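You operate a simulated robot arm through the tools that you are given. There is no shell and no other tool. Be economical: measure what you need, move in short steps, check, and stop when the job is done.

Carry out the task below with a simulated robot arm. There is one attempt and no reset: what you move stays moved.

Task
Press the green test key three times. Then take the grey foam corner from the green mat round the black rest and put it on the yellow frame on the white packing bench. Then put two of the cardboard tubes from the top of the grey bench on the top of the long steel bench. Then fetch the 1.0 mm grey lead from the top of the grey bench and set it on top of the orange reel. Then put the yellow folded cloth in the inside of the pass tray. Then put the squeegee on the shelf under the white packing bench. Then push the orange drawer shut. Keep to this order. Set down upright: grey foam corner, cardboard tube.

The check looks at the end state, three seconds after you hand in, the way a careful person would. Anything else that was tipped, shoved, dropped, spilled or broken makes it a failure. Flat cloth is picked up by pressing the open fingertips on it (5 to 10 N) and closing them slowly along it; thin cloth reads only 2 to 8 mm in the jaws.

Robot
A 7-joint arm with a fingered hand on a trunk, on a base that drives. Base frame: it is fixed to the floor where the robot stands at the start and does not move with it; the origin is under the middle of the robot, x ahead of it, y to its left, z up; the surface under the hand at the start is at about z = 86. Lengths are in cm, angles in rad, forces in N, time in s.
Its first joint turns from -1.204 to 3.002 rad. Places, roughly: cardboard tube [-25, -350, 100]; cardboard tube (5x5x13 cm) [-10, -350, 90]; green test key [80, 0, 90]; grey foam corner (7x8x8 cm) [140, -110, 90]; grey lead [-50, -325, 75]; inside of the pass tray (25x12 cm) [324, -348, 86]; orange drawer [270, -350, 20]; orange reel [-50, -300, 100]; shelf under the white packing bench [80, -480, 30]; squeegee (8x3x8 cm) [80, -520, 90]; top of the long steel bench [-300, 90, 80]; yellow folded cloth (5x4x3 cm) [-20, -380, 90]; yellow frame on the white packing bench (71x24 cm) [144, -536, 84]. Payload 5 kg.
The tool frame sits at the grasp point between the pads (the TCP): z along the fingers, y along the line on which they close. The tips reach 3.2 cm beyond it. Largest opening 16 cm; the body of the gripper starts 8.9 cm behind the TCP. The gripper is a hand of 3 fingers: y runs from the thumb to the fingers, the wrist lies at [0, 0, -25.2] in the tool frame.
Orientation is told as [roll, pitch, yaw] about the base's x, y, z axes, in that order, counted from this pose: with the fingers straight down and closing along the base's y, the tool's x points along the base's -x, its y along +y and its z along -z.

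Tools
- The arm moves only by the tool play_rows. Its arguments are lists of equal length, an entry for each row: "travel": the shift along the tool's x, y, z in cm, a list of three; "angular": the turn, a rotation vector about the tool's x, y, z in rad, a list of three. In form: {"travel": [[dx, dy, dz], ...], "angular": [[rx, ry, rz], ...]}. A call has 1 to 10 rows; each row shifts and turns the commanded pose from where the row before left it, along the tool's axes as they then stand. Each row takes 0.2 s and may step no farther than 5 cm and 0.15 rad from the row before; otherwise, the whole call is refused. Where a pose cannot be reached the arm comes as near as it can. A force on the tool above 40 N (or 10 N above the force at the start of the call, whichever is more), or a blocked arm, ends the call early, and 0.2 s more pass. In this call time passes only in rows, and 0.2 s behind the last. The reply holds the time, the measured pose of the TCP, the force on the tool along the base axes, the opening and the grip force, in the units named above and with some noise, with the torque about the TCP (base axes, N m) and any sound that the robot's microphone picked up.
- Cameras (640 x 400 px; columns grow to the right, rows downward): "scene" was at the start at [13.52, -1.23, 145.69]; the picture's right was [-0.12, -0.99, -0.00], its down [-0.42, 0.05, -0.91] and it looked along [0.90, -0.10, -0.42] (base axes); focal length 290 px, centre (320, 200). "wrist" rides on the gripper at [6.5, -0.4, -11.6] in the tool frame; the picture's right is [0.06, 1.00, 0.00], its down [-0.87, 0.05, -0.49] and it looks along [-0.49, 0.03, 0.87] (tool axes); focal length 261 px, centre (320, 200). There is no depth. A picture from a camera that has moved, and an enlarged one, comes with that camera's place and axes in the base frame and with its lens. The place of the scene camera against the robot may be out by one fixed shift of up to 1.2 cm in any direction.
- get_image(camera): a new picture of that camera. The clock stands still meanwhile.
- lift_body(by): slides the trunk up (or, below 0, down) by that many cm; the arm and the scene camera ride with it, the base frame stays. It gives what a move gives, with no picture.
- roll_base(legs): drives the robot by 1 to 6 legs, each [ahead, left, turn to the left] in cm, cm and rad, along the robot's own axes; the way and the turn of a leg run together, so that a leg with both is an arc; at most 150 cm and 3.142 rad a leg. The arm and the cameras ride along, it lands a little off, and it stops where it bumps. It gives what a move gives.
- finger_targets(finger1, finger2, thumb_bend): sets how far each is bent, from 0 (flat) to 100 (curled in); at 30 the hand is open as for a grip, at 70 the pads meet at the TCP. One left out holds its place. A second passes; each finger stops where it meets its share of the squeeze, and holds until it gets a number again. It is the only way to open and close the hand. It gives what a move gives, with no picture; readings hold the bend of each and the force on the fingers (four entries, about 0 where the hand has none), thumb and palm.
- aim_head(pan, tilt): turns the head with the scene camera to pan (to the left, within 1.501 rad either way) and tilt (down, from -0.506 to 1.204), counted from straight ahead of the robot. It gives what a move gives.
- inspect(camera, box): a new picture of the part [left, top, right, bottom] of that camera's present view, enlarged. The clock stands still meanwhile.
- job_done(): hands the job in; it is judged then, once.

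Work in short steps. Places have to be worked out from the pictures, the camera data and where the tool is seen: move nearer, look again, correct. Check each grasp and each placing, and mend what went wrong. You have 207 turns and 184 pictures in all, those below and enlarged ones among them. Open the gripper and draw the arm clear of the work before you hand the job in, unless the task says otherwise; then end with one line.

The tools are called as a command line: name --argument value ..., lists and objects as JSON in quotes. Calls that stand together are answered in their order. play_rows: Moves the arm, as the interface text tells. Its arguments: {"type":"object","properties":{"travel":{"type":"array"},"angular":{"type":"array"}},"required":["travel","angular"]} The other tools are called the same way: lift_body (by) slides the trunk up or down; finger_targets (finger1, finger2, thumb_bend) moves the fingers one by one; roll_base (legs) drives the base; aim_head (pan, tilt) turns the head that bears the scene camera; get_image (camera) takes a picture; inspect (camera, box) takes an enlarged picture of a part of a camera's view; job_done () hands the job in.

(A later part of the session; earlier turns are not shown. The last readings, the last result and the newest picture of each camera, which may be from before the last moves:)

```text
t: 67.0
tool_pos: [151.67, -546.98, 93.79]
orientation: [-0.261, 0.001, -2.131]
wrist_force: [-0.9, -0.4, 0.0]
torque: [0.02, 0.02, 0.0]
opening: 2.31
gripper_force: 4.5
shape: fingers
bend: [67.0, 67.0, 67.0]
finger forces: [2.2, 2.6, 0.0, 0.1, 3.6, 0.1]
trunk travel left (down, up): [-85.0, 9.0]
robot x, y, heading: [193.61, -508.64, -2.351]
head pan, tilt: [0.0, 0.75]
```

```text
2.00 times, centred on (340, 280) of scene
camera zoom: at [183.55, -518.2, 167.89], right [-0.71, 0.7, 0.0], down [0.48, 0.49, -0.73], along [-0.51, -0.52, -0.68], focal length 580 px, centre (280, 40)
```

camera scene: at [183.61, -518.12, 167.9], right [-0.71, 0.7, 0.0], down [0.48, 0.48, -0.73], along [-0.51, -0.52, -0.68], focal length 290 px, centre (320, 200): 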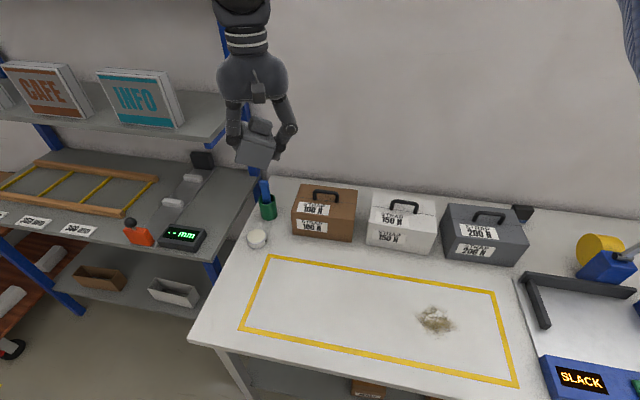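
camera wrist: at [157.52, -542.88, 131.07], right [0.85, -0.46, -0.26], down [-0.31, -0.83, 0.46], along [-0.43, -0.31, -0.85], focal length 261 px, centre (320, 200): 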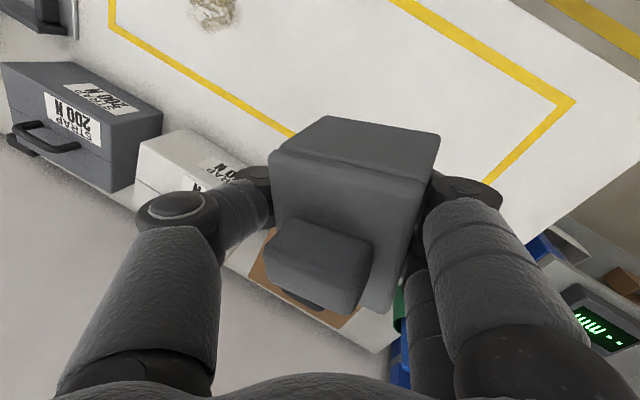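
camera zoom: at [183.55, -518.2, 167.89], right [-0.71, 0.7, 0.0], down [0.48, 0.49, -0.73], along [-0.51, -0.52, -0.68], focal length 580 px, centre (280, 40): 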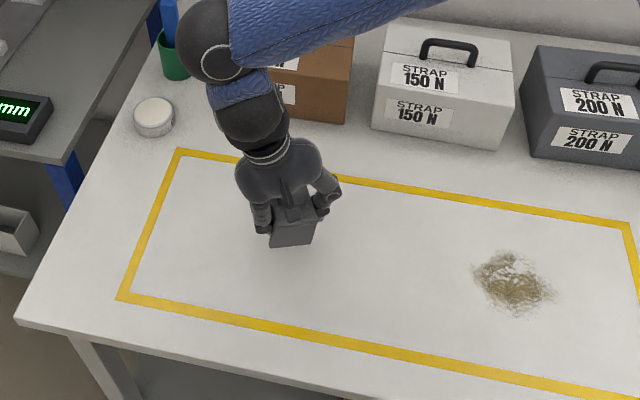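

I lower in small steps until contact shows in the force.

play_rows --travel '[[0, 0.26, 0.97], [0, 0.26, 0.97], [0, 0.13, 0.48], [0, 0.13, 0.48]]' --angular '[[0, 0, 0], [0, 0, 0], [0, 0, 0], [0, 0, 0]]'

inspect --camera "scene" --box '[290, 230, 390, 330]'

```text
t: 68.0
tool_pos: [151.67, -547.04, 90.53]
orientation: [-0.261, 0.0, -2.132]
wrist_force: [-0.8, 1.1, -0.2]
torque: [-0.02, 0.0, -0.02]
opening: 2.31
gripper_force: 4.3
shape: fingers
bend: [67.0, 67.0, 67.0]
finger forces: [2.2, 2.6, 0.0, 0.0, 3.6, 0.0]
trunk travel left (down, up): [-85.0, 9.0]
robot x, y, heading: [193.97, -508.54, -2.354]
head pan, tilt: [0.0, 0.75]
```

```text
4.00 times, centred on (340, 280) of scene
camera zoom: at [183.58, -518.17, 167.89], right [-0.71, 0.7, 0.0], down [0.48, 0.48, -0.73], along [-0.51, -0.52, -0.68], focal length 1160 px, centre (240, -120)
```

zoom: 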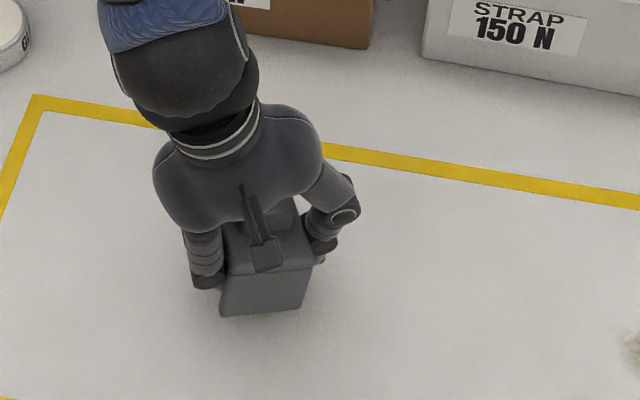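

play_rows --travel '[[0, 0.13, 0.48], [0, 0.13, 0.48], [0, 0.08, 0.29], [0, 0.08, 0.29]]' --angular '[[0, 0, 0], [0, 0, 0], [0, 0, 0], [0, 0, 0]]'

inspect --camera "scene" --box '[290, 230, 390, 330]'

```text
t: 69.0
tool_pos: [151.66, -547.03, 88.88]
orientation: [-0.26, 0.0, -2.131]
wrist_force: [-0.3, -0.5, 1.7]
torque: [-0.01, 0.03, -0.03]
opening: 2.28
gripper_force: 3.8
shape: fingers
bend: [67.0, 67.0, 67.0]
finger forces: [1.8, 2.3, 0.0, 0.0, 3.0, 0.1]
trunk travel left (down, up): [-85.0, 9.0]
robot x, y, heading: [193.76, -508.62, -2.353]
head pan, tilt: [0.0, 0.75]
```

```text
4.00 times, centred on (340, 280) of scene
camera zoom: at [183.62, -518.15, 167.89], right [-0.71, 0.7, 0.0], down [0.48, 0.48, -0.73], along [-0.51, -0.52, -0.68], focal length 1160 px, centre (240, -120)
```

zoom: 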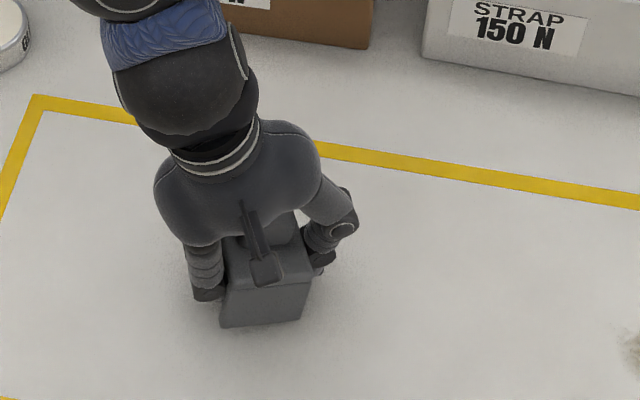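

Contact begins (1.7 N). One more small step, then I open gradually.

play_rows --travel '[[0, 0.08, 0.29]]' --angular '[[0, 0, 0]]'

finger_targets --finger1 58 --finger2 58 --thumb_bend 58

finger_targets --finger1 40 --finger2 40 --thumb_bend 40

inspect --camera "scene" --box '[290, 230, 390, 330]'

get_image --camera "wrist"

```text
t: 69.5
tool_pos: [151.64, -547.11, 88.65]
orientation: [-0.261, -0.002, -2.132]
wrist_force: [1.9, -0.9, 6.6]
torque: [-0.04, -0.08, -0.05]
opening: 2.12
gripper_force: 6.5
shape: fingers
bend: [69.0, 69.0, 67.0]
finger forces: [5.9, 4.8, 0.1, 0.0, 3.1, 0.0]
trunk travel left (down, up): [-85.0, 9.0]
robot x, y, heading: [193.74, -508.66, -2.354]
head pan, tilt: [0.0, 0.75]
```

```text
t: 70.5
tool_pos: [151.57, -547.05, 88.69]
orientation: [-0.261, -0.001, -2.13]
wrist_force: [-7.9, 0.4, 21.5]
torque: [-0.07, 0.19, -0.02]
opening: 3.91
gripper_force: 12.0
shape: fingers
bend: [70.0, 70.0, 57.0]
finger forces: [11.1, 11.1, 0.0, 0.0, 0.0, 0.0]
trunk travel left (down, up): [-85.0, 9.0]
robot x, y, heading: [193.68, -508.83, -2.354]
head pan, tilt: [0.0, 0.75]
```

```text
t: 71.5
tool_pos: [151.65, -546.92, 88.55]
orientation: [-0.258, -0.001, -2.133]
wrist_force: [-4.1, 5.0, 21.4]
torque: [0.01, -0.14, 0.05]
opening: 8.64
gripper_force: 10.5
shape: fingers
bend: [76.0, 76.0, 40.0]
finger forces: [10.3, 10.3, 0.0, 0.1, 0.1, 0.1]
trunk travel left (down, up): [-85.0, 9.0]
robot x, y, heading: [193.55, -508.6, -2.354]
head pan, tilt: [0.0, 0.75]
```

```text
4.00 times, centred on (340, 280) of scene
camera zoom: at [183.69, -518.02, 167.9], right [-0.71, 0.7, 0.0], down [0.48, 0.48, -0.73], along [-0.51, -0.52, -0.68], focal length 1160 px, centre (240, -120)
```

zoom: 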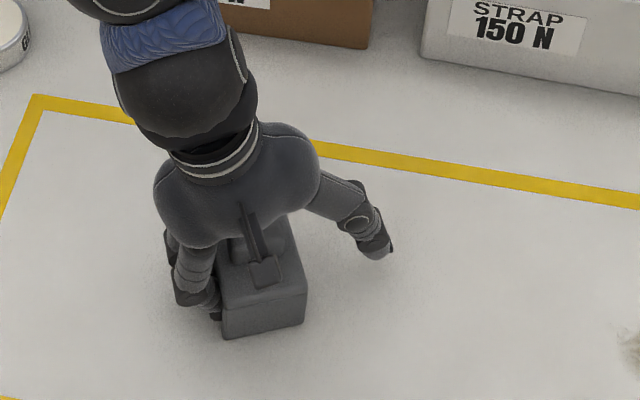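

```text
145 pictures are left
camera wrist: at [157.45, -542.75, 99.82], right [0.85, -0.46, -0.26], down [-0.31, -0.83, 0.46], along [-0.43, -0.31, -0.85], focal length 261 px, centre (320, 200)
```

wrist: 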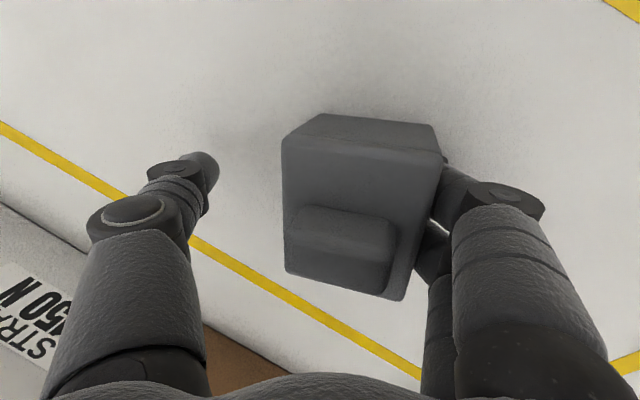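

The foam stands upright, but the two fingertips press on the table. I ease the tool up and away on the finger side so they swing open.

play_rows --travel '[[0, 0.4, -0.5], [0, 0.3, -0.5]]' --angular '[[0, 0, 0], [0, 0, 0]]'

finger_targets --finger1 40 --finger2 40 --thumb_bend 35

get_image --camera "wrist"

inspect --camera "scene" --box '[290, 230, 390, 330]'

```text
t: 72.0
tool_pos: [152.46, -547.33, 89.53]
orientation: [-0.259, -0.002, -2.132]
wrist_force: [-4.2, 3.1, 20.4]
torque: [-0.14, -0.28, 0.01]
opening: 9.72
gripper_force: 9.8
shape: fingers
bend: [71.0, 71.0, 40.0]
finger forces: [9.9, 10.1, 0.1, 0.0, 0.1, 0.0]
trunk travel left (down, up): [-85.0, 9.0]
robot x, y, heading: [193.82, -508.43, -2.348]
head pan, tilt: [0.0, 0.75]
```

```text
t: 73.0
tool_pos: [152.47, -547.46, 89.45]
orientation: [-0.259, -0.001, -2.131]
wrist_force: [-7.5, 1.0, 26.5]
torque: [-0.33, -0.34, -0.09]
opening: 10.56
gripper_force: 13.0
shape: fingers
bend: [70.0, 70.0, 35.0]
finger forces: [13.2, 13.3, 0.0, 0.0, 0.0, 0.1]
trunk travel left (down, up): [-85.0, 9.0]
robot x, y, heading: [193.55, -508.54, -2.348]
head pan, tilt: [0.0, 0.75]
```

```text
144 pictures are left
camera wrist: at [158.25, -543.18, 100.68], right [0.85, -0.46, -0.26], down [-0.31, -0.83, 0.46], along [-0.43, -0.31, -0.85], focal length 261 px, centre (320, 200)
```

wrist: 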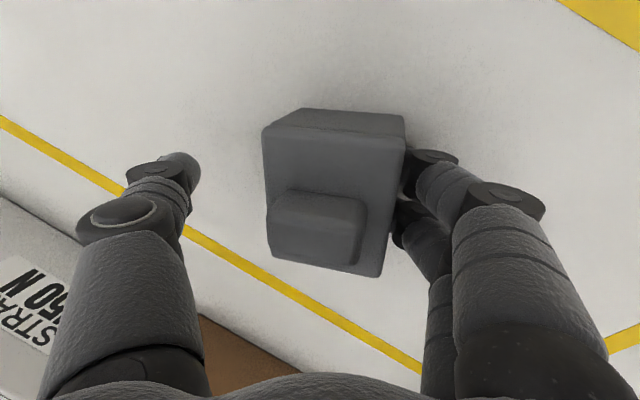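

```text
4.00 times, centred on (340, 280) of scene
camera zoom: at [183.68, -518.03, 167.91], right [-0.71, 0.7, 0.0], down [0.48, 0.48, -0.73], along [-0.51, -0.52, -0.68], focal length 1160 px, centre (240, -120)
```

zoom: 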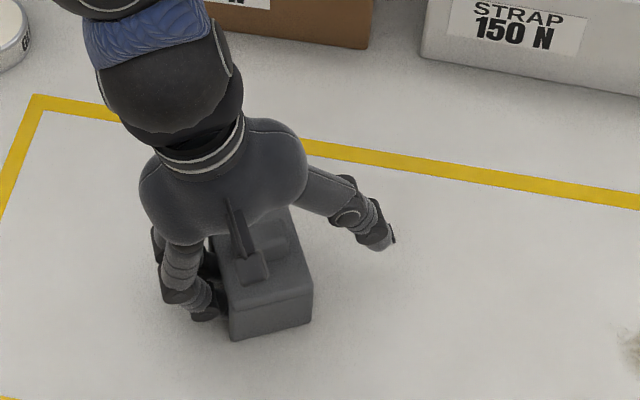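

The block stands free. I rise straight up so the fingers can spring open away from it.

play_rows --travel '[[0, 0, -1], [0, -0.26, -0.97], [0, -0.8, -3], [0, -1.2, -4.5], [0, -1.2, -4.5], [0, -1.2, -4.5], [0, -1.2, -4.5], [0, 0, 0], [0, 0, 0]]' --angular '[[0, 0, 0], [0, 0, 0], [0, 0, 0], [0, 0, 0], [0, 0, 0], [0, 0, 0], [0, 0, 0], [-0.13, 0, 0], [-0.13, 0, 0]]'

get_image --camera "scene"

```text
t: 75.0
tool_pos: [152.66, -547.65, 113.28]
orientation: [0.002, -0.001, -2.13]
wrist_force: [-0.4, -0.3, 0.1]
torque: [-0.01, -0.02, -0.01]
opening: 13.8
gripper_force: 0.1
shape: fingers
bend: [40.0, 40.0, 35.0]
finger forces: [0.1, 0.0, 0.1, 0.0, 0.0, 0.0]
trunk travel left (down, up): [-85.0, 9.0]
robot x, y, heading: [193.66, -508.6, -2.349]
head pan, tilt: [0.0, 0.75]
```

```text
142 pictures are left
camera scene: at [183.52, -518.02, 167.9], right [-0.71, 0.7, 0.0], down [0.48, 0.48, -0.73], along [-0.51, -0.52, -0.68], focal length 290 px, centre (320, 200)
```

scene: 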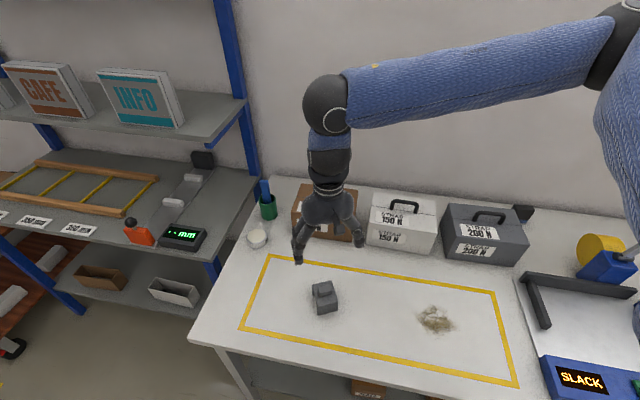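

The foam corner stands upright inside the frame. I raise the arm and go back along the aisle to the grey bench for the tubes.

play_rows --travel '[[0, 0, -5], [0, 0, -5], [0, 0, -5], [0, 0, -5], [0, 0, -5], [0, 0, -5]]' --angular '[[0, 0, 0], [0, 0, 0], [0, 0, 0], [0, 0, 0], [0, 0, 0], [0, 0, 0]]'

roll_base --legs '[[-55, -60, 0], [-5, -140, 0], [20, -63, 0]]'

aim_head --pan 0.1 --tilt 0.6

get_image --camera "scene"

```text
t: 76.5
tool_pos: [152.88, -547.67, 143.52]
orientation: [0.0, -0.002, -2.131]
wrist_force: [0.1, 0.6, -0.5]
torque: [-0.02, 0.01, 0.02]
opening: 13.81
gripper_force: 0.1
shape: fingers
bend: [40.0, 40.0, 35.0]
finger forces: [0.1, 0.0, 0.0, 0.1, 0.0, 0.0]
trunk travel left (down, up): [-85.0, 9.0]
robot x, y, heading: [193.56, -508.4, -2.35]
head pan, tilt: [0.0, 0.75]
```

```text
t: 90.8
tool_pos: [-10.12, -333.53, 143.4]
orientation: [0.001, -0.001, -2.121]
wrist_force: [0.2, 0.0, -0.1]
torque: [0.01, -0.01, 0.01]
opening: 13.79
gripper_force: 0.1
shape: fingers
bend: [40.0, 40.0, 35.0]
finger forces: [0.1, 0.1, 0.1, 0.1, 0.1, 0.0]
trunk travel left (down, up): [-85.0, 9.0]
robot x, y, heading: [30.69, -293.85, -2.341]
head pan, tilt: [0.0, 0.75]
```

```text
t: 91.5
tool_pos: [-9.95, -333.44, 143.35]
orientation: [0.0, 0.0, -2.121]
wrist_force: [0.1, 0.0, -0.3]
torque: [0.01, 0.01, 0.0]
opening: 13.79
gripper_force: 0.1
shape: fingers
bend: [40.0, 40.0, 35.0]
finger forces: [0.0, 0.1, 0.1, 0.0, 0.0, 0.0]
trunk travel left (down, up): [-85.0, 9.0]
robot x, y, heading: [30.54, -293.88, -2.339]
head pan, tilt: [0.099, 0.6]
```

```text
141 pictures are left
camera scene: at [20.91, -304.41, 169.17], right [-0.78, 0.62, 0.0], down [0.35, 0.44, -0.82], along [-0.51, -0.65, -0.57], focal length 290 px, centre (320, 200)
```

scene: 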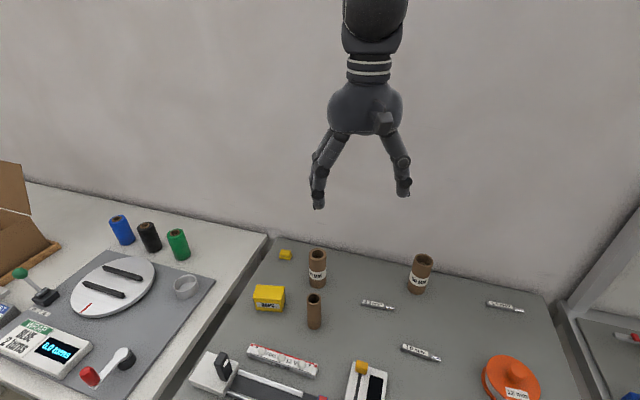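

Three brown cylinders, leads, a yellow item and the orange reel are in view. I zoom in to read the labels.

inspect --camera "scene" --box '[240, 230, 360, 350]'

inspect --camera "scene" --box '[350, 230, 550, 400]'

```text
3.33 times, centred on (300, 290) of scene
camera zoom: at [20.91, -304.41, 169.17], right [-0.78, 0.62, 0.0], down [0.35, 0.44, -0.82], along [-0.51, -0.65, -0.57], focal length 967 px, centre (387, -100)
```

zoom: 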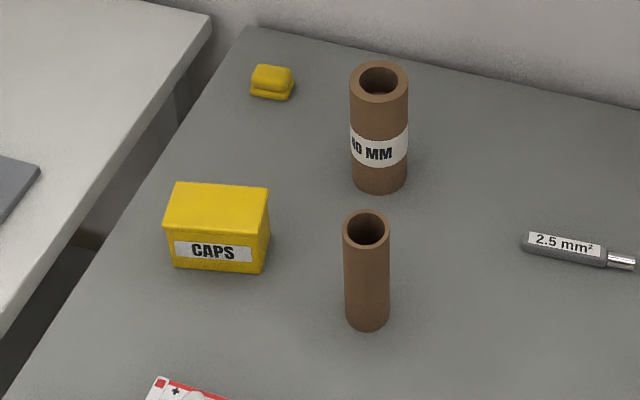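

```text
2.35 times, centred on (450, 315) of scene
camera zoom: at [20.91, -304.41, 169.17], right [-0.78, 0.62, 0.0], down [0.35, 0.44, -0.82], along [-0.51, -0.65, -0.57], focal length 682 px, centre (14, -71)
```

zoom: 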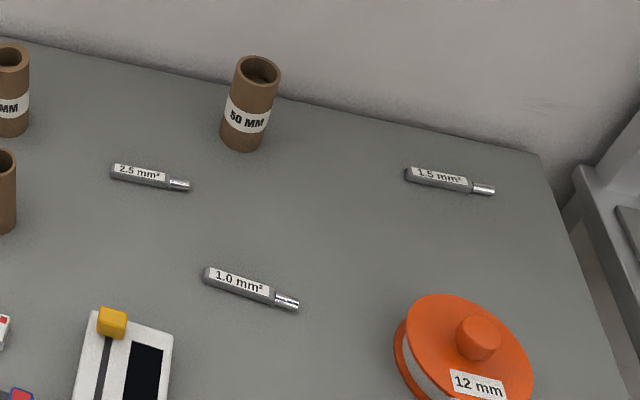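

Tubes: C (thin) near (−10, −347.5), A (wide) near (−21.5, −360), B near (−47, −335). I take C first, moving above it at z ≈ 112 and looking with the wrist camera.

play_rows --travel '[[-4, 2.4, 0], [-4, 2.4, 0], [-4, 2.4, 0], [0, 0, 4.5], [0, 0, 4.5], [0, 0, 4.5], [0, 0, 4.5], [0, 0, 4.5], [0, 0, 4.5], [0, 0, 4.5]]' --angular '[[0, 0, 0], [0, 0, 0], [0, 0, 0], [0, 0, 0], [0, 0, 0], [0, 0, 0], [0, 0, 0], [0, 0, 0], [0, 0, 0], [0, 0, 0]]'

get_image --camera "wrist"

get_image --camera "scene"

```text
t: 93.8
tool_pos: [-10.2, -347.6, 111.81]
orientation: [-0.001, 0.0, -2.12]
wrist_force: [0.1, -0.8, 0.6]
torque: [0.0, -0.06, -0.01]
opening: 13.8
gripper_force: 0.1
shape: fingers
bend: [40.0, 40.0, 35.0]
finger forces: [0.1, 0.1, 0.1, 0.0, 0.1, 0.0]
trunk travel left (down, up): [-85.0, 9.0]
robot x, y, heading: [30.38, -293.89, -2.332]
head pan, tilt: [0.099, 0.6]
```

```text
138 pictures are left
camera wrist: at [-7.03, -341.6, 123.31], right [0.88, -0.47, 0.0], down [-0.41, -0.77, 0.49], along [-0.23, -0.43, -0.87], focal length 261 px, centre (320, 200)
```

wrist: 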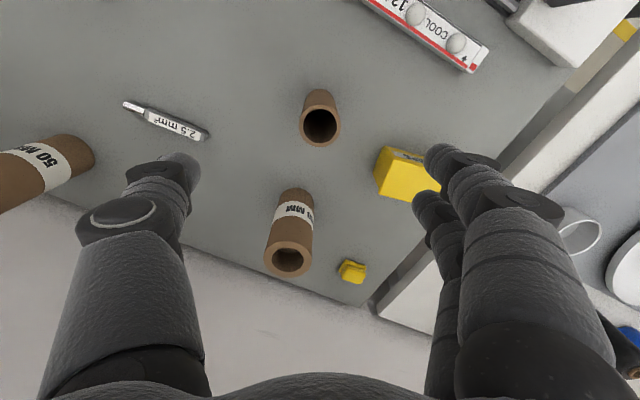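

```text
137 pictures are left
camera scene: at [20.81, -304.55, 169.17], right [-0.78, 0.62, 0.0], down [0.35, 0.44, -0.82], along [-0.51, -0.65, -0.57], focal length 290 px, centre (320, 200)
```

scene: 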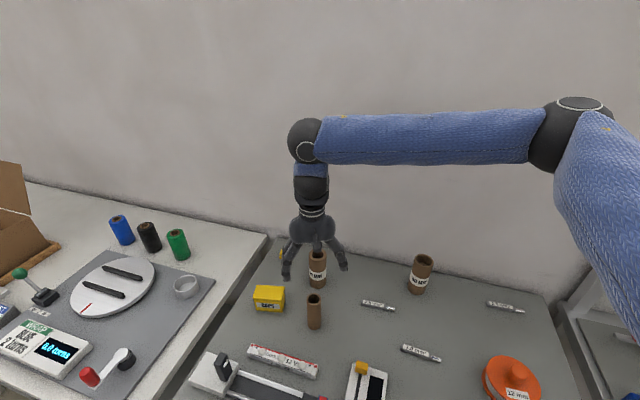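

Tube C centres at about (−9.8, −346.7). I narrow the hand a bit to stay off the yellow CAPS box and go down.

finger_targets --finger1 47 --finger2 47 --thumb_bend 45

play_rows --travel '[[0.9, -0.1, 3], [0, 0, 4], [0, 0, 4], [0, 0, 4], [0, 0, 4]]' --angular '[[0, 0, 0], [0, 0, 0], [0, 0, 0], [0, 0, 0], [0, 0, 0]]'

get_image --camera "wrist"

inspect --camera "scene" --box '[240, 230, 400, 370]'

```text
t: 94.8
tool_pos: [-10.04, -347.28, 111.92]
orientation: [0.001, 0.0, -2.12]
wrist_force: [-0.2, -0.4, 0.6]
torque: [-0.02, 0.03, 0.0]
opening: 10.43
gripper_force: 0.0
shape: fingers
bend: [47.0, 47.0, 45.0]
finger forces: [0.0, 0.0, 0.1, 0.0, 0.0, 0.1]
trunk travel left (down, up): [-85.0, 9.0]
robot x, y, heading: [30.55, -294.3, -2.342]
head pan, tilt: [0.099, 0.6]
```

```text
t: 96.0
tool_pos: [-9.72, -346.89, 92.88]
orientation: [0.0, -0.001, -2.12]
wrist_force: [0.3, -0.6, -0.1]
torque: [0.0, -0.01, -0.03]
opening: 10.42
gripper_force: 0.0
shape: fingers
bend: [47.0, 47.0, 45.0]
finger forces: [0.0, 0.0, 0.0, 0.0, 0.0, 0.0]
trunk travel left (down, up): [-85.0, 9.0]
robot x, y, heading: [30.6, -293.52, -2.339]
head pan, tilt: [0.099, 0.6]
```

```text
136 pictures are left
camera wrist: at [-6.44, -341.06, 104.4], right [0.88, -0.47, 0.0], down [-0.41, -0.77, 0.49], along [-0.23, -0.43, -0.87], focal length 261 px, centre (320, 200)
```

wrist: 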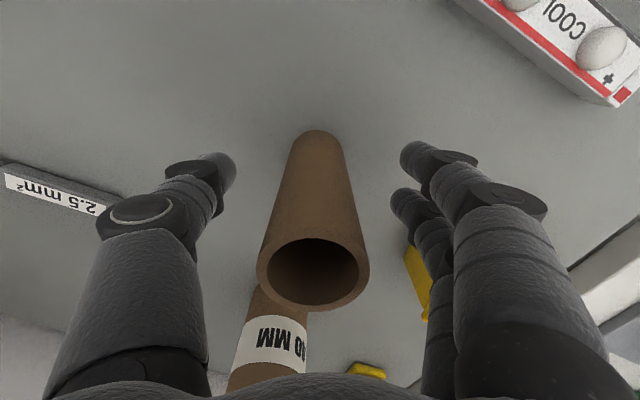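

```text
2.86 times, centred on (320, 300) of scene
camera zoom: at [20.88, -304.46, 169.18], right [-0.78, 0.62, 0.0], down [0.35, 0.44, -0.82], along [-0.51, -0.65, -0.57], focal length 829 px, centre (320, -86)
```

zoom: 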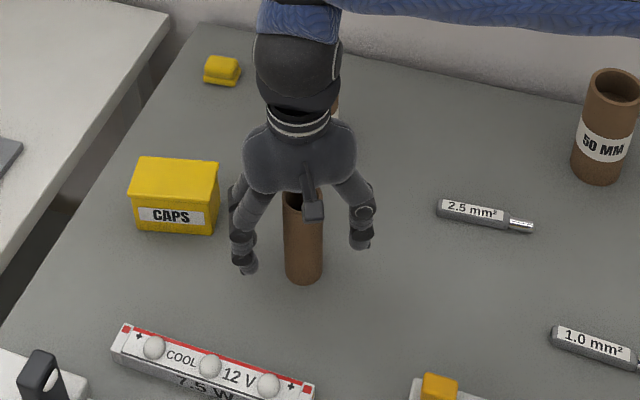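

Tube C is centred between the fingers. Close.

finger_targets --finger1 66 --finger2 66 --thumb_bend 66

get_image --camera "wrist"

```text
t: 97.0
tool_pos: [-9.55, -347.11, 93.04]
orientation: [0.0, 0.0, -2.121]
wrist_force: [0.3, -1.4, -0.5]
torque: [-0.02, 0.03, 0.0]
opening: 3.73
gripper_force: 7.7
shape: fingers
bend: [65.0, 61.0, 63.0]
finger forces: [1.7, 6.1, 0.0, 0.0, 8.1, 0.0]
trunk travel left (down, up): [-85.0, 9.0]
robot x, y, heading: [31.08, -293.53, -2.343]
head pan, tilt: [0.099, 0.6]
```

```text
134 pictures are left
camera wrist: at [-6.38, -341.03, 104.44], right [0.88, -0.47, 0.0], down [-0.41, -0.77, 0.49], along [-0.23, -0.43, -0.87], focal length 261 px, centre (320, 200)
```

wrist: 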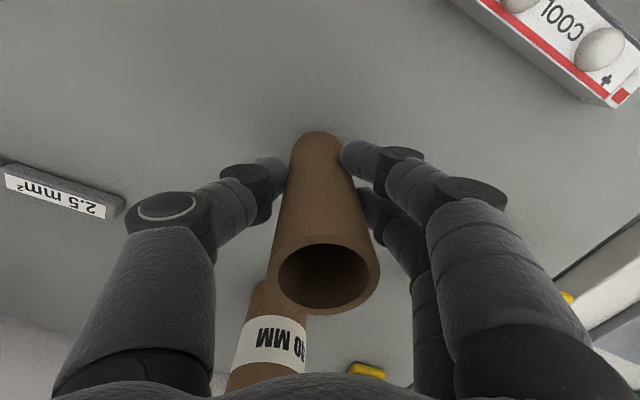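

Gripped at about 8 N. I lift it straight up to about z 143.

play_rows --travel '[[0, 0, -1], [0, 0, -4], [0, 0, -5], [0, 0, -5], [0, 0, -5], [0, 0, -5], [0, 0, -5], [0, 0, -5], [0, 0, -5], [0, 0, -5]]' --angular '[[0, 0, 0], [0, 0, 0], [0, 0, 0], [0, 0, 0], [0, 0, 0], [0, 0, 0], [0, 0, 0], [0, 0, 0], [0, 0, 0], [0, 0, 0]]'

roll_base --legs '[[-45, 0, 0], [0, 0, -1.6]]'

aim_head --pan -0.3 --tilt 0.25

get_image --camera "scene"

get_image --camera "wrist"

```text
t: 99.2
tool_pos: [-8.83, -346.59, 138.3]
orientation: [0.001, -0.002, -2.119]
wrist_force: [0.5, 0.7, -0.1]
torque: [-0.05, 0.01, -0.04]
opening: 3.73
gripper_force: 7.4
shape: fingers
bend: [65.0, 61.0, 63.0]
finger forces: [1.5, 6.4, 0.0, 0.0, 7.7, 0.0]
trunk travel left (down, up): [-85.0, 9.0]
robot x, y, heading: [30.73, -293.9, -2.334]
head pan, tilt: [0.099, 0.6]
```

```text
t: 105.6
tool_pos: [6.49, -224.89, 138.2]
orientation: [0.0, -0.001, 2.646]
wrist_force: [-0.1, -0.1, 0.1]
torque: [0.01, -0.03, 0.02]
opening: 3.66
gripper_force: 7.8
shape: fingers
bend: [65.0, 61.0, 64.0]
finger forces: [1.0, 6.4, 0.0, 0.0, 7.6, 0.0]
trunk travel left (down, up): [-85.0, 9.0]
robot x, y, heading: [61.45, -261.74, 2.427]
head pan, tilt: [0.099, 0.6]
```

```text
t: 106.4
tool_pos: [6.33, -225.0, 138.27]
orientation: [-0.001, 0.001, 2.647]
wrist_force: [0.0, 0.1, 0.2]
torque: [0.01, 0.01, 0.05]
opening: 3.68
gripper_force: 7.4
shape: fingers
bend: [65.0, 61.0, 64.0]
finger forces: [1.0, 6.4, 0.1, 0.0, 7.6, 0.1]
trunk travel left (down, up): [-85.0, 9.0]
robot x, y, heading: [61.28, -262.07, 2.432]
head pan, tilt: [-0.3, 0.25]
```

```text
133 pictures are left
camera scene: at [51.98, -250.59, 172.39], right [0.85, 0.53, 0.0], down [0.13, -0.21, -0.97], along [-0.51, 0.82, -0.25], focal length 290 px, centre (320, 200)
```

scene: 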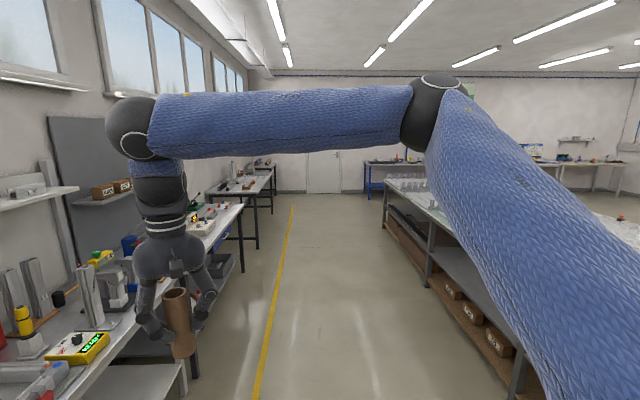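

```text
132 pictures are left
camera wrist: at [12.43, -227.56, 149.65], right [-0.42, -0.91, 0.0], down [-0.79, 0.37, 0.49], along [-0.45, 0.21, -0.87], focal length 261 px, centre (320, 200)
```

wrist: 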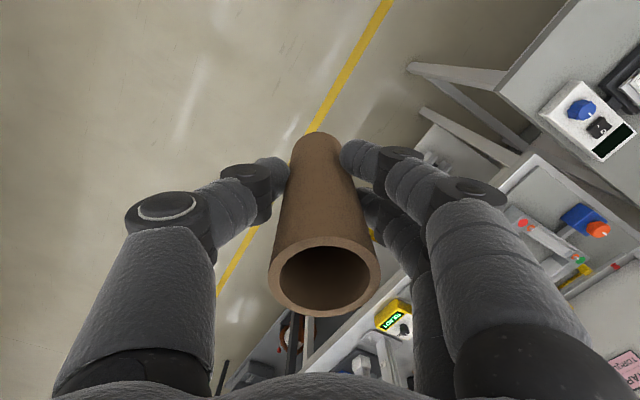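

The long steel bench should be in the left row far down the aisle, about 490 cm along. The aisle is clear, so I drive 300 cm and look again.

roll_base --legs '[[140, -43, 0], [140, -43, 0]]'

aim_head --pan 0.0 --tilt 0.3

get_image --camera "scene"

```text
t: 120.8
tool_pos: [-166.8, 15.37, 138.19]
orientation: [-0.001, 0.002, 2.739]
wrist_force: [-0.7, 1.2, -0.1]
torque: [0.0, 0.02, -0.01]
opening: 3.69
gripper_force: 8.1
shape: fingers
bend: [65.0, 61.0, 64.0]
finger forces: [1.1, 6.4, 0.0, 0.1, 7.4, 0.0]
trunk travel left (down, up): [-85.0, 9.0]
robot x, y, heading: [-108.33, -16.14, 2.516]
head pan, tilt: [-0.3, 0.25]
```

```text
t: 121.6
tool_pos: [-166.83, 15.52, 138.31]
orientation: [0.0, 0.001, 2.74]
wrist_force: [0.8, 0.5, -0.5]
torque: [0.0, 0.01, -0.01]
opening: 3.66
gripper_force: 7.7
shape: fingers
bend: [65.0, 61.0, 64.0]
finger forces: [0.9, 6.5, 0.0, 0.0, 7.5, 0.0]
trunk travel left (down, up): [-85.0, 9.0]
robot x, y, heading: [-108.81, -15.91, 2.518]
head pan, tilt: [0.0, 0.3]
```

```text
131 pictures are left
camera scene: at [-120.95, -7.89, 171.93], right [0.58, 0.81, 0.0], down [0.24, -0.17, -0.96], along [-0.78, 0.56, -0.3], focal length 290 px, centre (320, 200)
```

scene: 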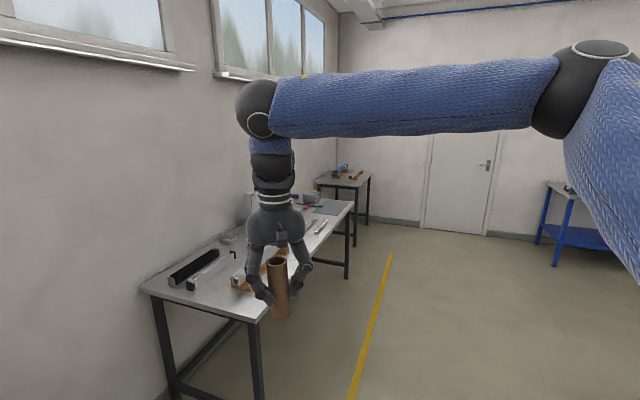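

The long steel bench is ahead, front edge from about (−229, 33) to (−327, 180). I zoom in on its top to find free space.

inspect --camera "scene" --box '[130, 160, 370, 330]'

```text
2.35 times, centred on (250, 245) of scene
camera zoom: at [-120.95, -7.89, 171.93], right [0.58, 0.81, 0.0], down [0.24, -0.17, -0.96], along [-0.78, 0.56, -0.3], focal length 682 px, centre (485, 94)
```

zoom: 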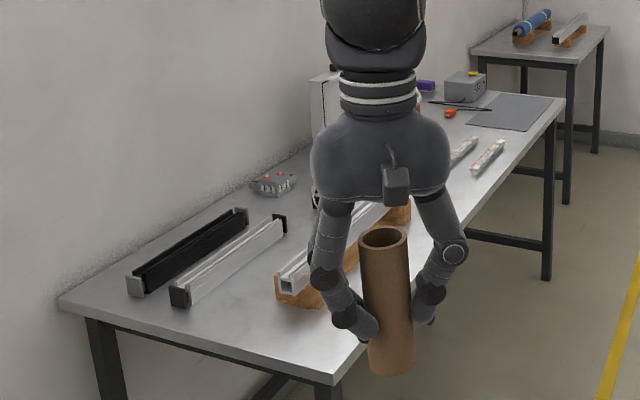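

Free space lies at the near end. I drive alongside it and turn to face the bench.

roll_base --legs '[[133, -16, 0], [0, 0, 1.1]]'

aim_head --pan 0.1 --tilt 0.7

get_image --camera "scene"

```text
t: 131.1
tool_pos: [-264.2, 38.83, 138.21]
orientation: [-0.002, 0.002, -2.464]
wrist_force: [0.5, -0.1, -0.8]
torque: [0.03, 0.0, -0.02]
opening: 3.63
gripper_force: 7.3
shape: fingers
bend: [65.0, 61.0, 64.0]
finger forces: [0.9, 6.6, 0.0, 0.0, 7.4, 0.1]
trunk travel left (down, up): [-85.0, 9.0]
robot x, y, heading: [-208.44, 75.18, -2.684]
head pan, tilt: [0.0, 0.3]
```

```text
t: 132.0
tool_pos: [-264.16, 38.88, 138.21]
orientation: [-0.001, 0.0, -2.463]
wrist_force: [0.0, -0.1, 0.4]
torque: [-0.01, -0.01, 0.02]
opening: 3.61
gripper_force: 7.8
shape: fingers
bend: [65.0, 61.0, 64.0]
finger forces: [1.0, 6.5, 0.0, 0.0, 7.4, 0.1]
trunk travel left (down, up): [-85.0, 9.0]
robot x, y, heading: [-208.96, 74.78, -2.686]
head pan, tilt: [0.099, 0.7]
```

```text
129 pictures are left
camera scene: at [-221.36, 68.39, 168.32], right [-0.53, 0.85, 0.0], down [0.55, 0.34, -0.77], along [-0.65, -0.4, -0.64], focal length 290 px, centre (320, 200)
```

scene: 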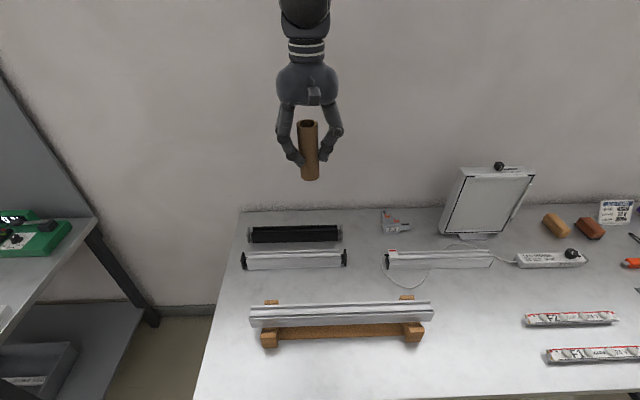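

Free spot between the profile stand and the strips: about (−278, 88). I carry the tube there at height.

play_rows --travel '[[1.9, -4.5, 0], [1.9, -4.5, 0], [1.9, -4.5, 0], [1.9, -4.5, 0], [1.9, -4.5, 0], [1.9, -4.5, 0], [1.9, -4.5, 0], [1.9, -4.5, 0], [1.9, -4.5, 0], [1.9, -4.5, 0]]' --angular '[[0, 0, 0], [0, 0, 0], [0, 0, 0], [0, 0, 0], [0, 0, 0], [0, 0, 0], [0, 0, 0], [0, 0, 0], [0, 0, 0], [0, 0, 0]]'

play_rows --travel '[[0.9, -2.5, 3], [0, 0, 4.5], [0, 0, 4.5], [0, 0, 4.5], [0, 0, 4.5], [0, 0, 4.5], [0, 0, 4.5], [0, 0, 4.5], [0, 0, 4.5]]' --angular '[[0, 0, 0], [0, 0, 0], [0, 0, 0], [0, 0, 0], [0, 0, 0], [0, 0, 0], [0, 0, 0], [0, 0, 0], [0, 0, 0]]'

get_image --camera "scene"

get_image --camera "wrist"

```text
t: 134.2
tool_pos: [-277.79, 85.61, 138.36]
orientation: [0.001, -0.004, -2.464]
wrist_force: [-0.5, 0.9, -0.1]
torque: [-0.04, 0.0, 0.0]
opening: 3.59
gripper_force: 7.2
shape: fingers
bend: [65.0, 61.0, 64.0]
finger forces: [0.9, 6.4, 0.1, 0.0, 7.3, 0.0]
trunk travel left (down, up): [-85.0, 9.0]
robot x, y, heading: [-208.78, 75.07, -2.685]
head pan, tilt: [0.099, 0.7]
```

```text
t: 136.2
tool_pos: [-280.04, 87.91, 100.94]
orientation: [-0.008, -0.028, -2.465]
wrist_force: [1.4, -0.2, -4.4]
torque: [0.0, 0.19, -0.02]
opening: 3.58
gripper_force: 6.7
shape: fingers
bend: [65.0, 61.0, 64.0]
finger forces: [0.7, 6.6, 0.0, 0.1, 7.3, 0.0]
trunk travel left (down, up): [-85.0, 9.0]
robot x, y, heading: [-209.08, 75.13, -2.687]
head pan, tilt: [0.099, 0.7]
```

```text
128 pictures are left
camera scene: at [-221.43, 68.33, 168.29], right [-0.53, 0.85, 0.0], down [0.55, 0.34, -0.76], along [-0.65, -0.4, -0.64], focal length 290 px, centre (320, 200)
```

scene: 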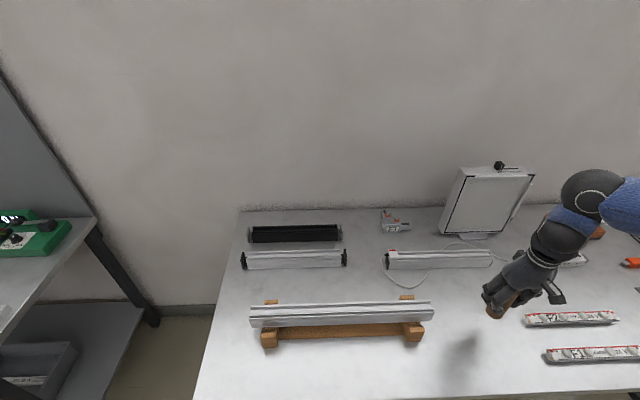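

```text
127 pictures are left
camera wrist: at [-274.71, 92.46, 112.24], right [0.67, -0.74, -0.01], down [-0.63, -0.58, 0.52], along [-0.39, -0.34, -0.86], focal length 261 px, centre (320, 200)
```

wrist: 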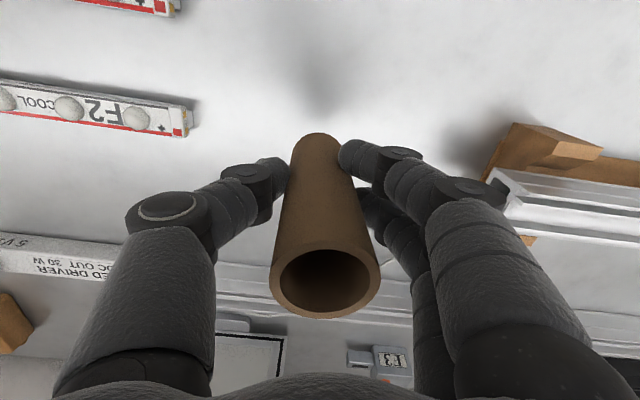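

The arm is near a reach limit with the raised trunk (slight pitch). I lower with the trunk instead.

lift_body --by -7

inspect --camera "scene" --box '[400, 220, 580, 400]'

```text
t: 137.3
tool_pos: [-278.66, 88.47, 92.54]
orientation: [-0.001, 0.0, -2.465]
wrist_force: [0.8, 0.0, 4.4]
torque: [-0.05, -0.01, 0.04]
opening: 3.27
gripper_force: 6.6
shape: fingers
bend: [65.0, 62.0, 64.0]
finger forces: [1.0, 6.3, 0.0, 0.0, 5.9, 0.1]
trunk travel left (down, up): [-78.0, 16.0]
robot x, y, heading: [-209.14, 75.58, -2.682]
head pan, tilt: [0.099, 0.7]
```

```text
2.22 times, centred on (490, 310) of scene
camera zoom: at [-221.35, 68.41, 161.32], right [-0.53, 0.85, 0.0], down [0.55, 0.34, -0.76], along [-0.65, -0.4, -0.64], focal length 645 px, centre (-58, -44)
```

zoom: 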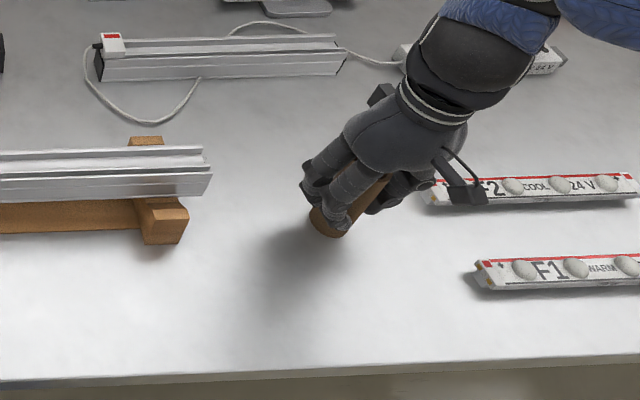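

Upward force of 4 N suggests contact near z 83.5. I test with small downward steps.

play_rows --travel '[[0, 0, 0.2], [0, 0, 0.2]]' --angular '[[0, 0, 0], [0, 0, 0]]'

get_image --camera "wrist"

```text
t: 137.9
tool_pos: [-278.61, 88.39, 92.1]
orientation: [0.001, -0.001, -2.464]
wrist_force: [-1.1, 0.8, 12.9]
torque: [-0.05, 0.07, 0.01]
opening: 3.28
gripper_force: 9.1
shape: fingers
bend: [66.0, 63.0, 65.0]
finger forces: [0.8, 7.7, 0.1, 0.0, 9.0, 0.1]
trunk travel left (down, up): [-78.0, 16.0]
robot x, y, heading: [-209.0, 74.82, -2.679]
head pan, tilt: [0.099, 0.7]
```

```text
125 pictures are left
camera wrist: at [-273.64, 92.92, 103.58], right [0.67, -0.74, 0.0], down [-0.64, -0.59, 0.49], along [-0.36, -0.33, -0.87], focal length 261 px, centre (320, 200)
```

wrist: 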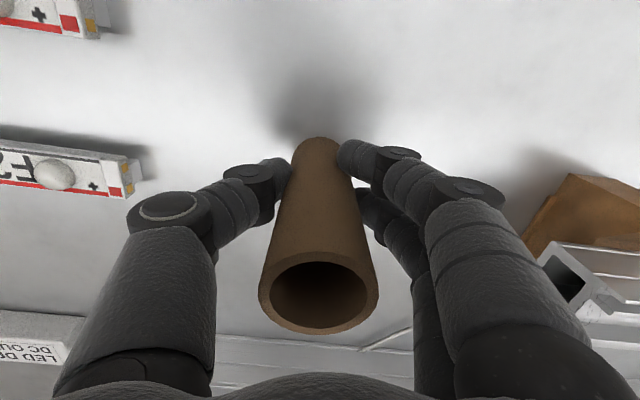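

Firm contact: the tube stands on the bench. I relieve the load a little and open slowly.

play_rows --travel '[[0, 0, -0.3]]' --angular '[[0, 0, 0]]'

finger_targets --finger1 59 --finger2 59 --thumb_bend 60

finger_targets --finger1 42 --finger2 42 --thumb_bend 42

get_image --camera "wrist"

```text
t: 138.3
tool_pos: [-278.69, 88.45, 92.31]
orientation: [-0.001, 0.001, -2.464]
wrist_force: [-0.4, 1.1, 3.0]
torque: [-0.01, 0.02, -0.01]
opening: 3.3
gripper_force: 7.3
shape: fingers
bend: [66.0, 63.0, 64.0]
finger forces: [0.6, 6.0, 0.1, 0.0, 7.5, 0.0]
trunk travel left (down, up): [-78.0, 16.0]
robot x, y, heading: [-209.18, 75.56, -2.686]
head pan, tilt: [0.099, 0.7]
```

```text
t: 139.3
tool_pos: [-278.56, 88.37, 92.27]
orientation: [0.0, 0.001, -2.464]
wrist_force: [-0.6, 1.2, 0.1]
torque: [0.02, 0.01, -0.02]
opening: 4.88
gripper_force: 0.1
shape: fingers
bend: [59.0, 59.0, 60.0]
finger forces: [0.0, 0.0, 0.0, 0.1, 0.1, 0.0]
trunk travel left (down, up): [-78.0, 16.0]
robot x, y, heading: [-209.0, 74.93, -2.683]
head pan, tilt: [0.099, 0.7]
```

```text
t: 140.3
tool_pos: [-278.61, 88.4, 92.25]
orientation: [0.001, 0.002, -2.464]
wrist_force: [1.2, -0.6, -0.3]
torque: [0.0, 0.01, 0.01]
opening: 11.92
gripper_force: 0.0
shape: fingers
bend: [42.0, 42.0, 42.0]
finger forces: [0.0, 0.0, 0.0, 0.0, 0.1, 0.0]
trunk travel left (down, up): [-78.0, 16.0]
robot x, y, heading: [-208.96, 75.23, -2.684]
head pan, tilt: [0.099, 0.7]
```

```text
124 pictures are left
camera wrist: at [-273.64, 92.85, 103.76], right [0.67, -0.74, 0.0], down [-0.64, -0.59, 0.49], along [-0.36, -0.33, -0.87], focal length 261 px, centre (320, 200)
```

wrist: 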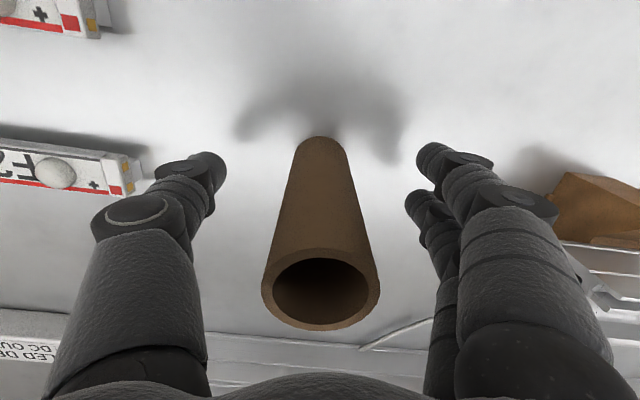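

Standing free. I rise with the trunk, then the arm, and confirm.

lift_body --by 16

play_rows --travel '[[0, 0, -5], [0, 0, -5], [0, 0, -5], [0, 0, -5], [0, 0, -5], [0, 0, -5]]' --angular '[[0, 0, 0], [0, 0, 0], [0, 0, 0], [0, 0, 0], [0, 0, 0], [0, 0, 0]]'

get_image --camera "scene"

```text
t: 142.1
tool_pos: [-278.55, 88.39, 108.24]
orientation: [0.001, -0.001, -2.465]
wrist_force: [-0.4, 0.4, -0.5]
torque: [-0.05, -0.03, 0.0]
opening: 11.95
gripper_force: 0.2
shape: fingers
bend: [42.0, 42.0, 42.0]
finger forces: [0.0, 0.0, 0.1, 0.1, 0.1, 0.1]
trunk travel left (down, up): [-94.0, 0.0]
robot x, y, heading: [-209.03, 75.31, -2.682]
head pan, tilt: [0.099, 0.7]
```

```text
t: 143.7
tool_pos: [-275.22, 89.57, 131.3]
orientation: [0.032, 0.141, -2.466]
wrist_force: [0.9, -1.2, 0.0]
torque: [-0.01, 0.05, -0.03]
opening: 11.96
gripper_force: 0.1
shape: fingers
bend: [42.0, 42.0, 42.0]
finger forces: [0.0, 0.0, 0.0, 0.1, 0.1, 0.1]
trunk travel left (down, up): [-94.0, 0.0]
robot x, y, heading: [-208.94, 75.0, -2.685]
head pan, tilt: [0.099, 0.7]
stopped in row 6: the arm was blocked; the commanded pose is now the measured one
```

```text
123 pictures are left
camera scene: at [-221.05, 68.5, 177.33], right [-0.53, 0.85, 0.0], down [0.55, 0.34, -0.77], along [-0.65, -0.4, -0.64], focal length 290 px, centre (320, 200)
```

scene: 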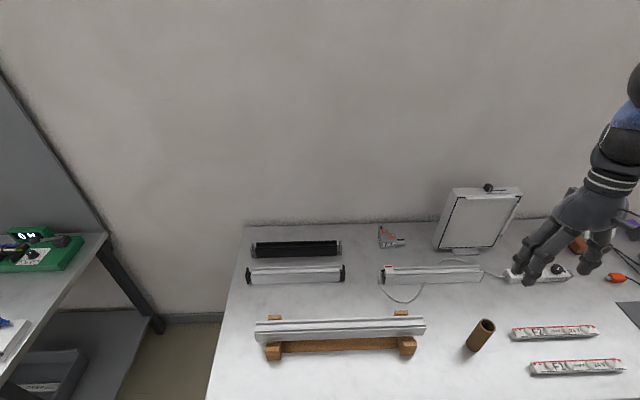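

Tube 1 stands upright. The arm hit a joint limit at full height, so I bring it back over to the middle and level it.

play_rows --travel '[[-1.9, 4.5, 0], [-1.9, 4.5, 0], [-1.9, 4.5, 0], [-1.9, 4.5, 0], [-1.9, 4.5, 0], [0, 0, 0], [-1.9, 4.5, 0], [-1.9, 4.5, 0], [0, 4, 0]]' --angular '[[0, 0, 0], [0, 0, 0], [0, 0, 0], [0, 0, 0], [0, 0, 0], [0.032, -0.14, 0], [0, 0, 0], [0, 0, 0], [0, 0, 0]]'

```text
t: 145.7
tool_pos: [-263.75, 53.77, 130.56]
orientation: [-0.003, 0.001, -2.467]
wrist_force: [0.8, 0.6, 0.9]
torque: [0.01, 0.04, 0.0]
opening: 12.0
gripper_force: 0.0
shape: fingers
bend: [42.0, 42.0, 42.0]
finger forces: [0.0, 0.1, 0.0, 0.1, 0.0, 0.0]
trunk travel left (down, up): [-94.0, 0.0]
robot x, y, heading: [-208.93, 75.22, -2.684]
head pan, tilt: [0.099, 0.7]
```

Now back down the aisle facing along it, for the second tube.

roll_base --legs '[[-35, 0, 0], [0, 0, 1.68], [141, 3, 0], [141, 3, 0]]'

```text
t: 165.3
tool_pos: [-1.56, -200.82, 130.58]
orientation: [0.0, 0.001, -0.838]
wrist_force: [-0.2, -0.2, 0.3]
torque: [-0.04, 0.01, 0.01]
opening: 11.99
gripper_force: 0.1
shape: fingers
bend: [42.0, 42.0, 42.0]
finger forces: [0.1, 0.1, 0.1, 0.0, 0.1, 0.1]
trunk travel left (down, up): [-94.0, 0.0]
robot x, y, heading: [-26.2, -147.35, -1.061]
head pan, tilt: [0.099, 0.7]
```

roll_base --legs '[[140, 19, 0], [0, 0, -1.28], [43, 5, 0]]'

aim_head --pan 0.1 --tilt 0.6

get_image --camera "scene"

get_image --camera "wrist"

```text
t: 177.8
tool_pos: [-10.84, -336.84, 130.53]
orientation: [0.0, 0.0, -2.107]
wrist_force: [-0.2, 1.3, 0.0]
torque: [0.0, 0.0, 0.01]
opening: 11.98
gripper_force: 0.0
shape: fingers
bend: [42.0, 42.0, 42.0]
finger forces: [0.0, 0.0, 0.0, 0.0, 0.0, 0.0]
trunk travel left (down, up): [-94.0, 0.0]
robot x, y, heading: [32.81, -297.32, -2.329]
head pan, tilt: [0.099, 0.7]
```

```text
t: 178.5
tool_pos: [-10.81, -336.88, 130.57]
orientation: [0.001, 0.001, -2.106]
wrist_force: [0.0, 0.6, 0.3]
torque: [0.01, 0.01, 0.0]
opening: 12.0
gripper_force: 0.0
shape: fingers
bend: [42.0, 42.0, 42.0]
finger forces: [0.0, 0.1, 0.0, 0.1, 0.0, 0.0]
trunk travel left (down, up): [-94.0, 0.0]
robot x, y, heading: [32.99, -297.39, -2.326]
head pan, tilt: [0.099, 0.6]
```

```text
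122 pictures are left
camera scene: at [23.32, -308.22, 178.16], right [-0.79, 0.61, 0.0], down [0.35, 0.45, -0.82], along [-0.5, -0.65, -0.57], focal length 290 px, centre (320, 200)
```

scene: 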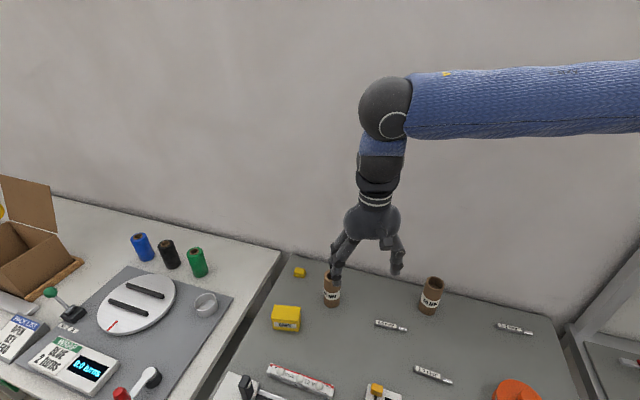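

```text
121 pictures are left
camera wrist: at [-7.75, -330.95, 142.01], right [0.89, -0.46, 0.0], down [-0.4, -0.78, 0.49], along [-0.22, -0.44, -0.87], focal length 261 px, centre (320, 200)
```

wrist: 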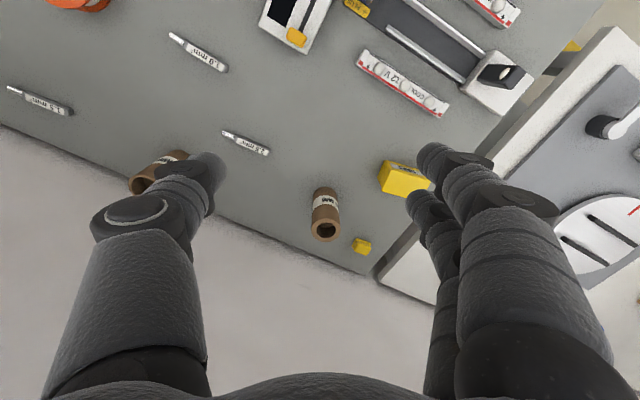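

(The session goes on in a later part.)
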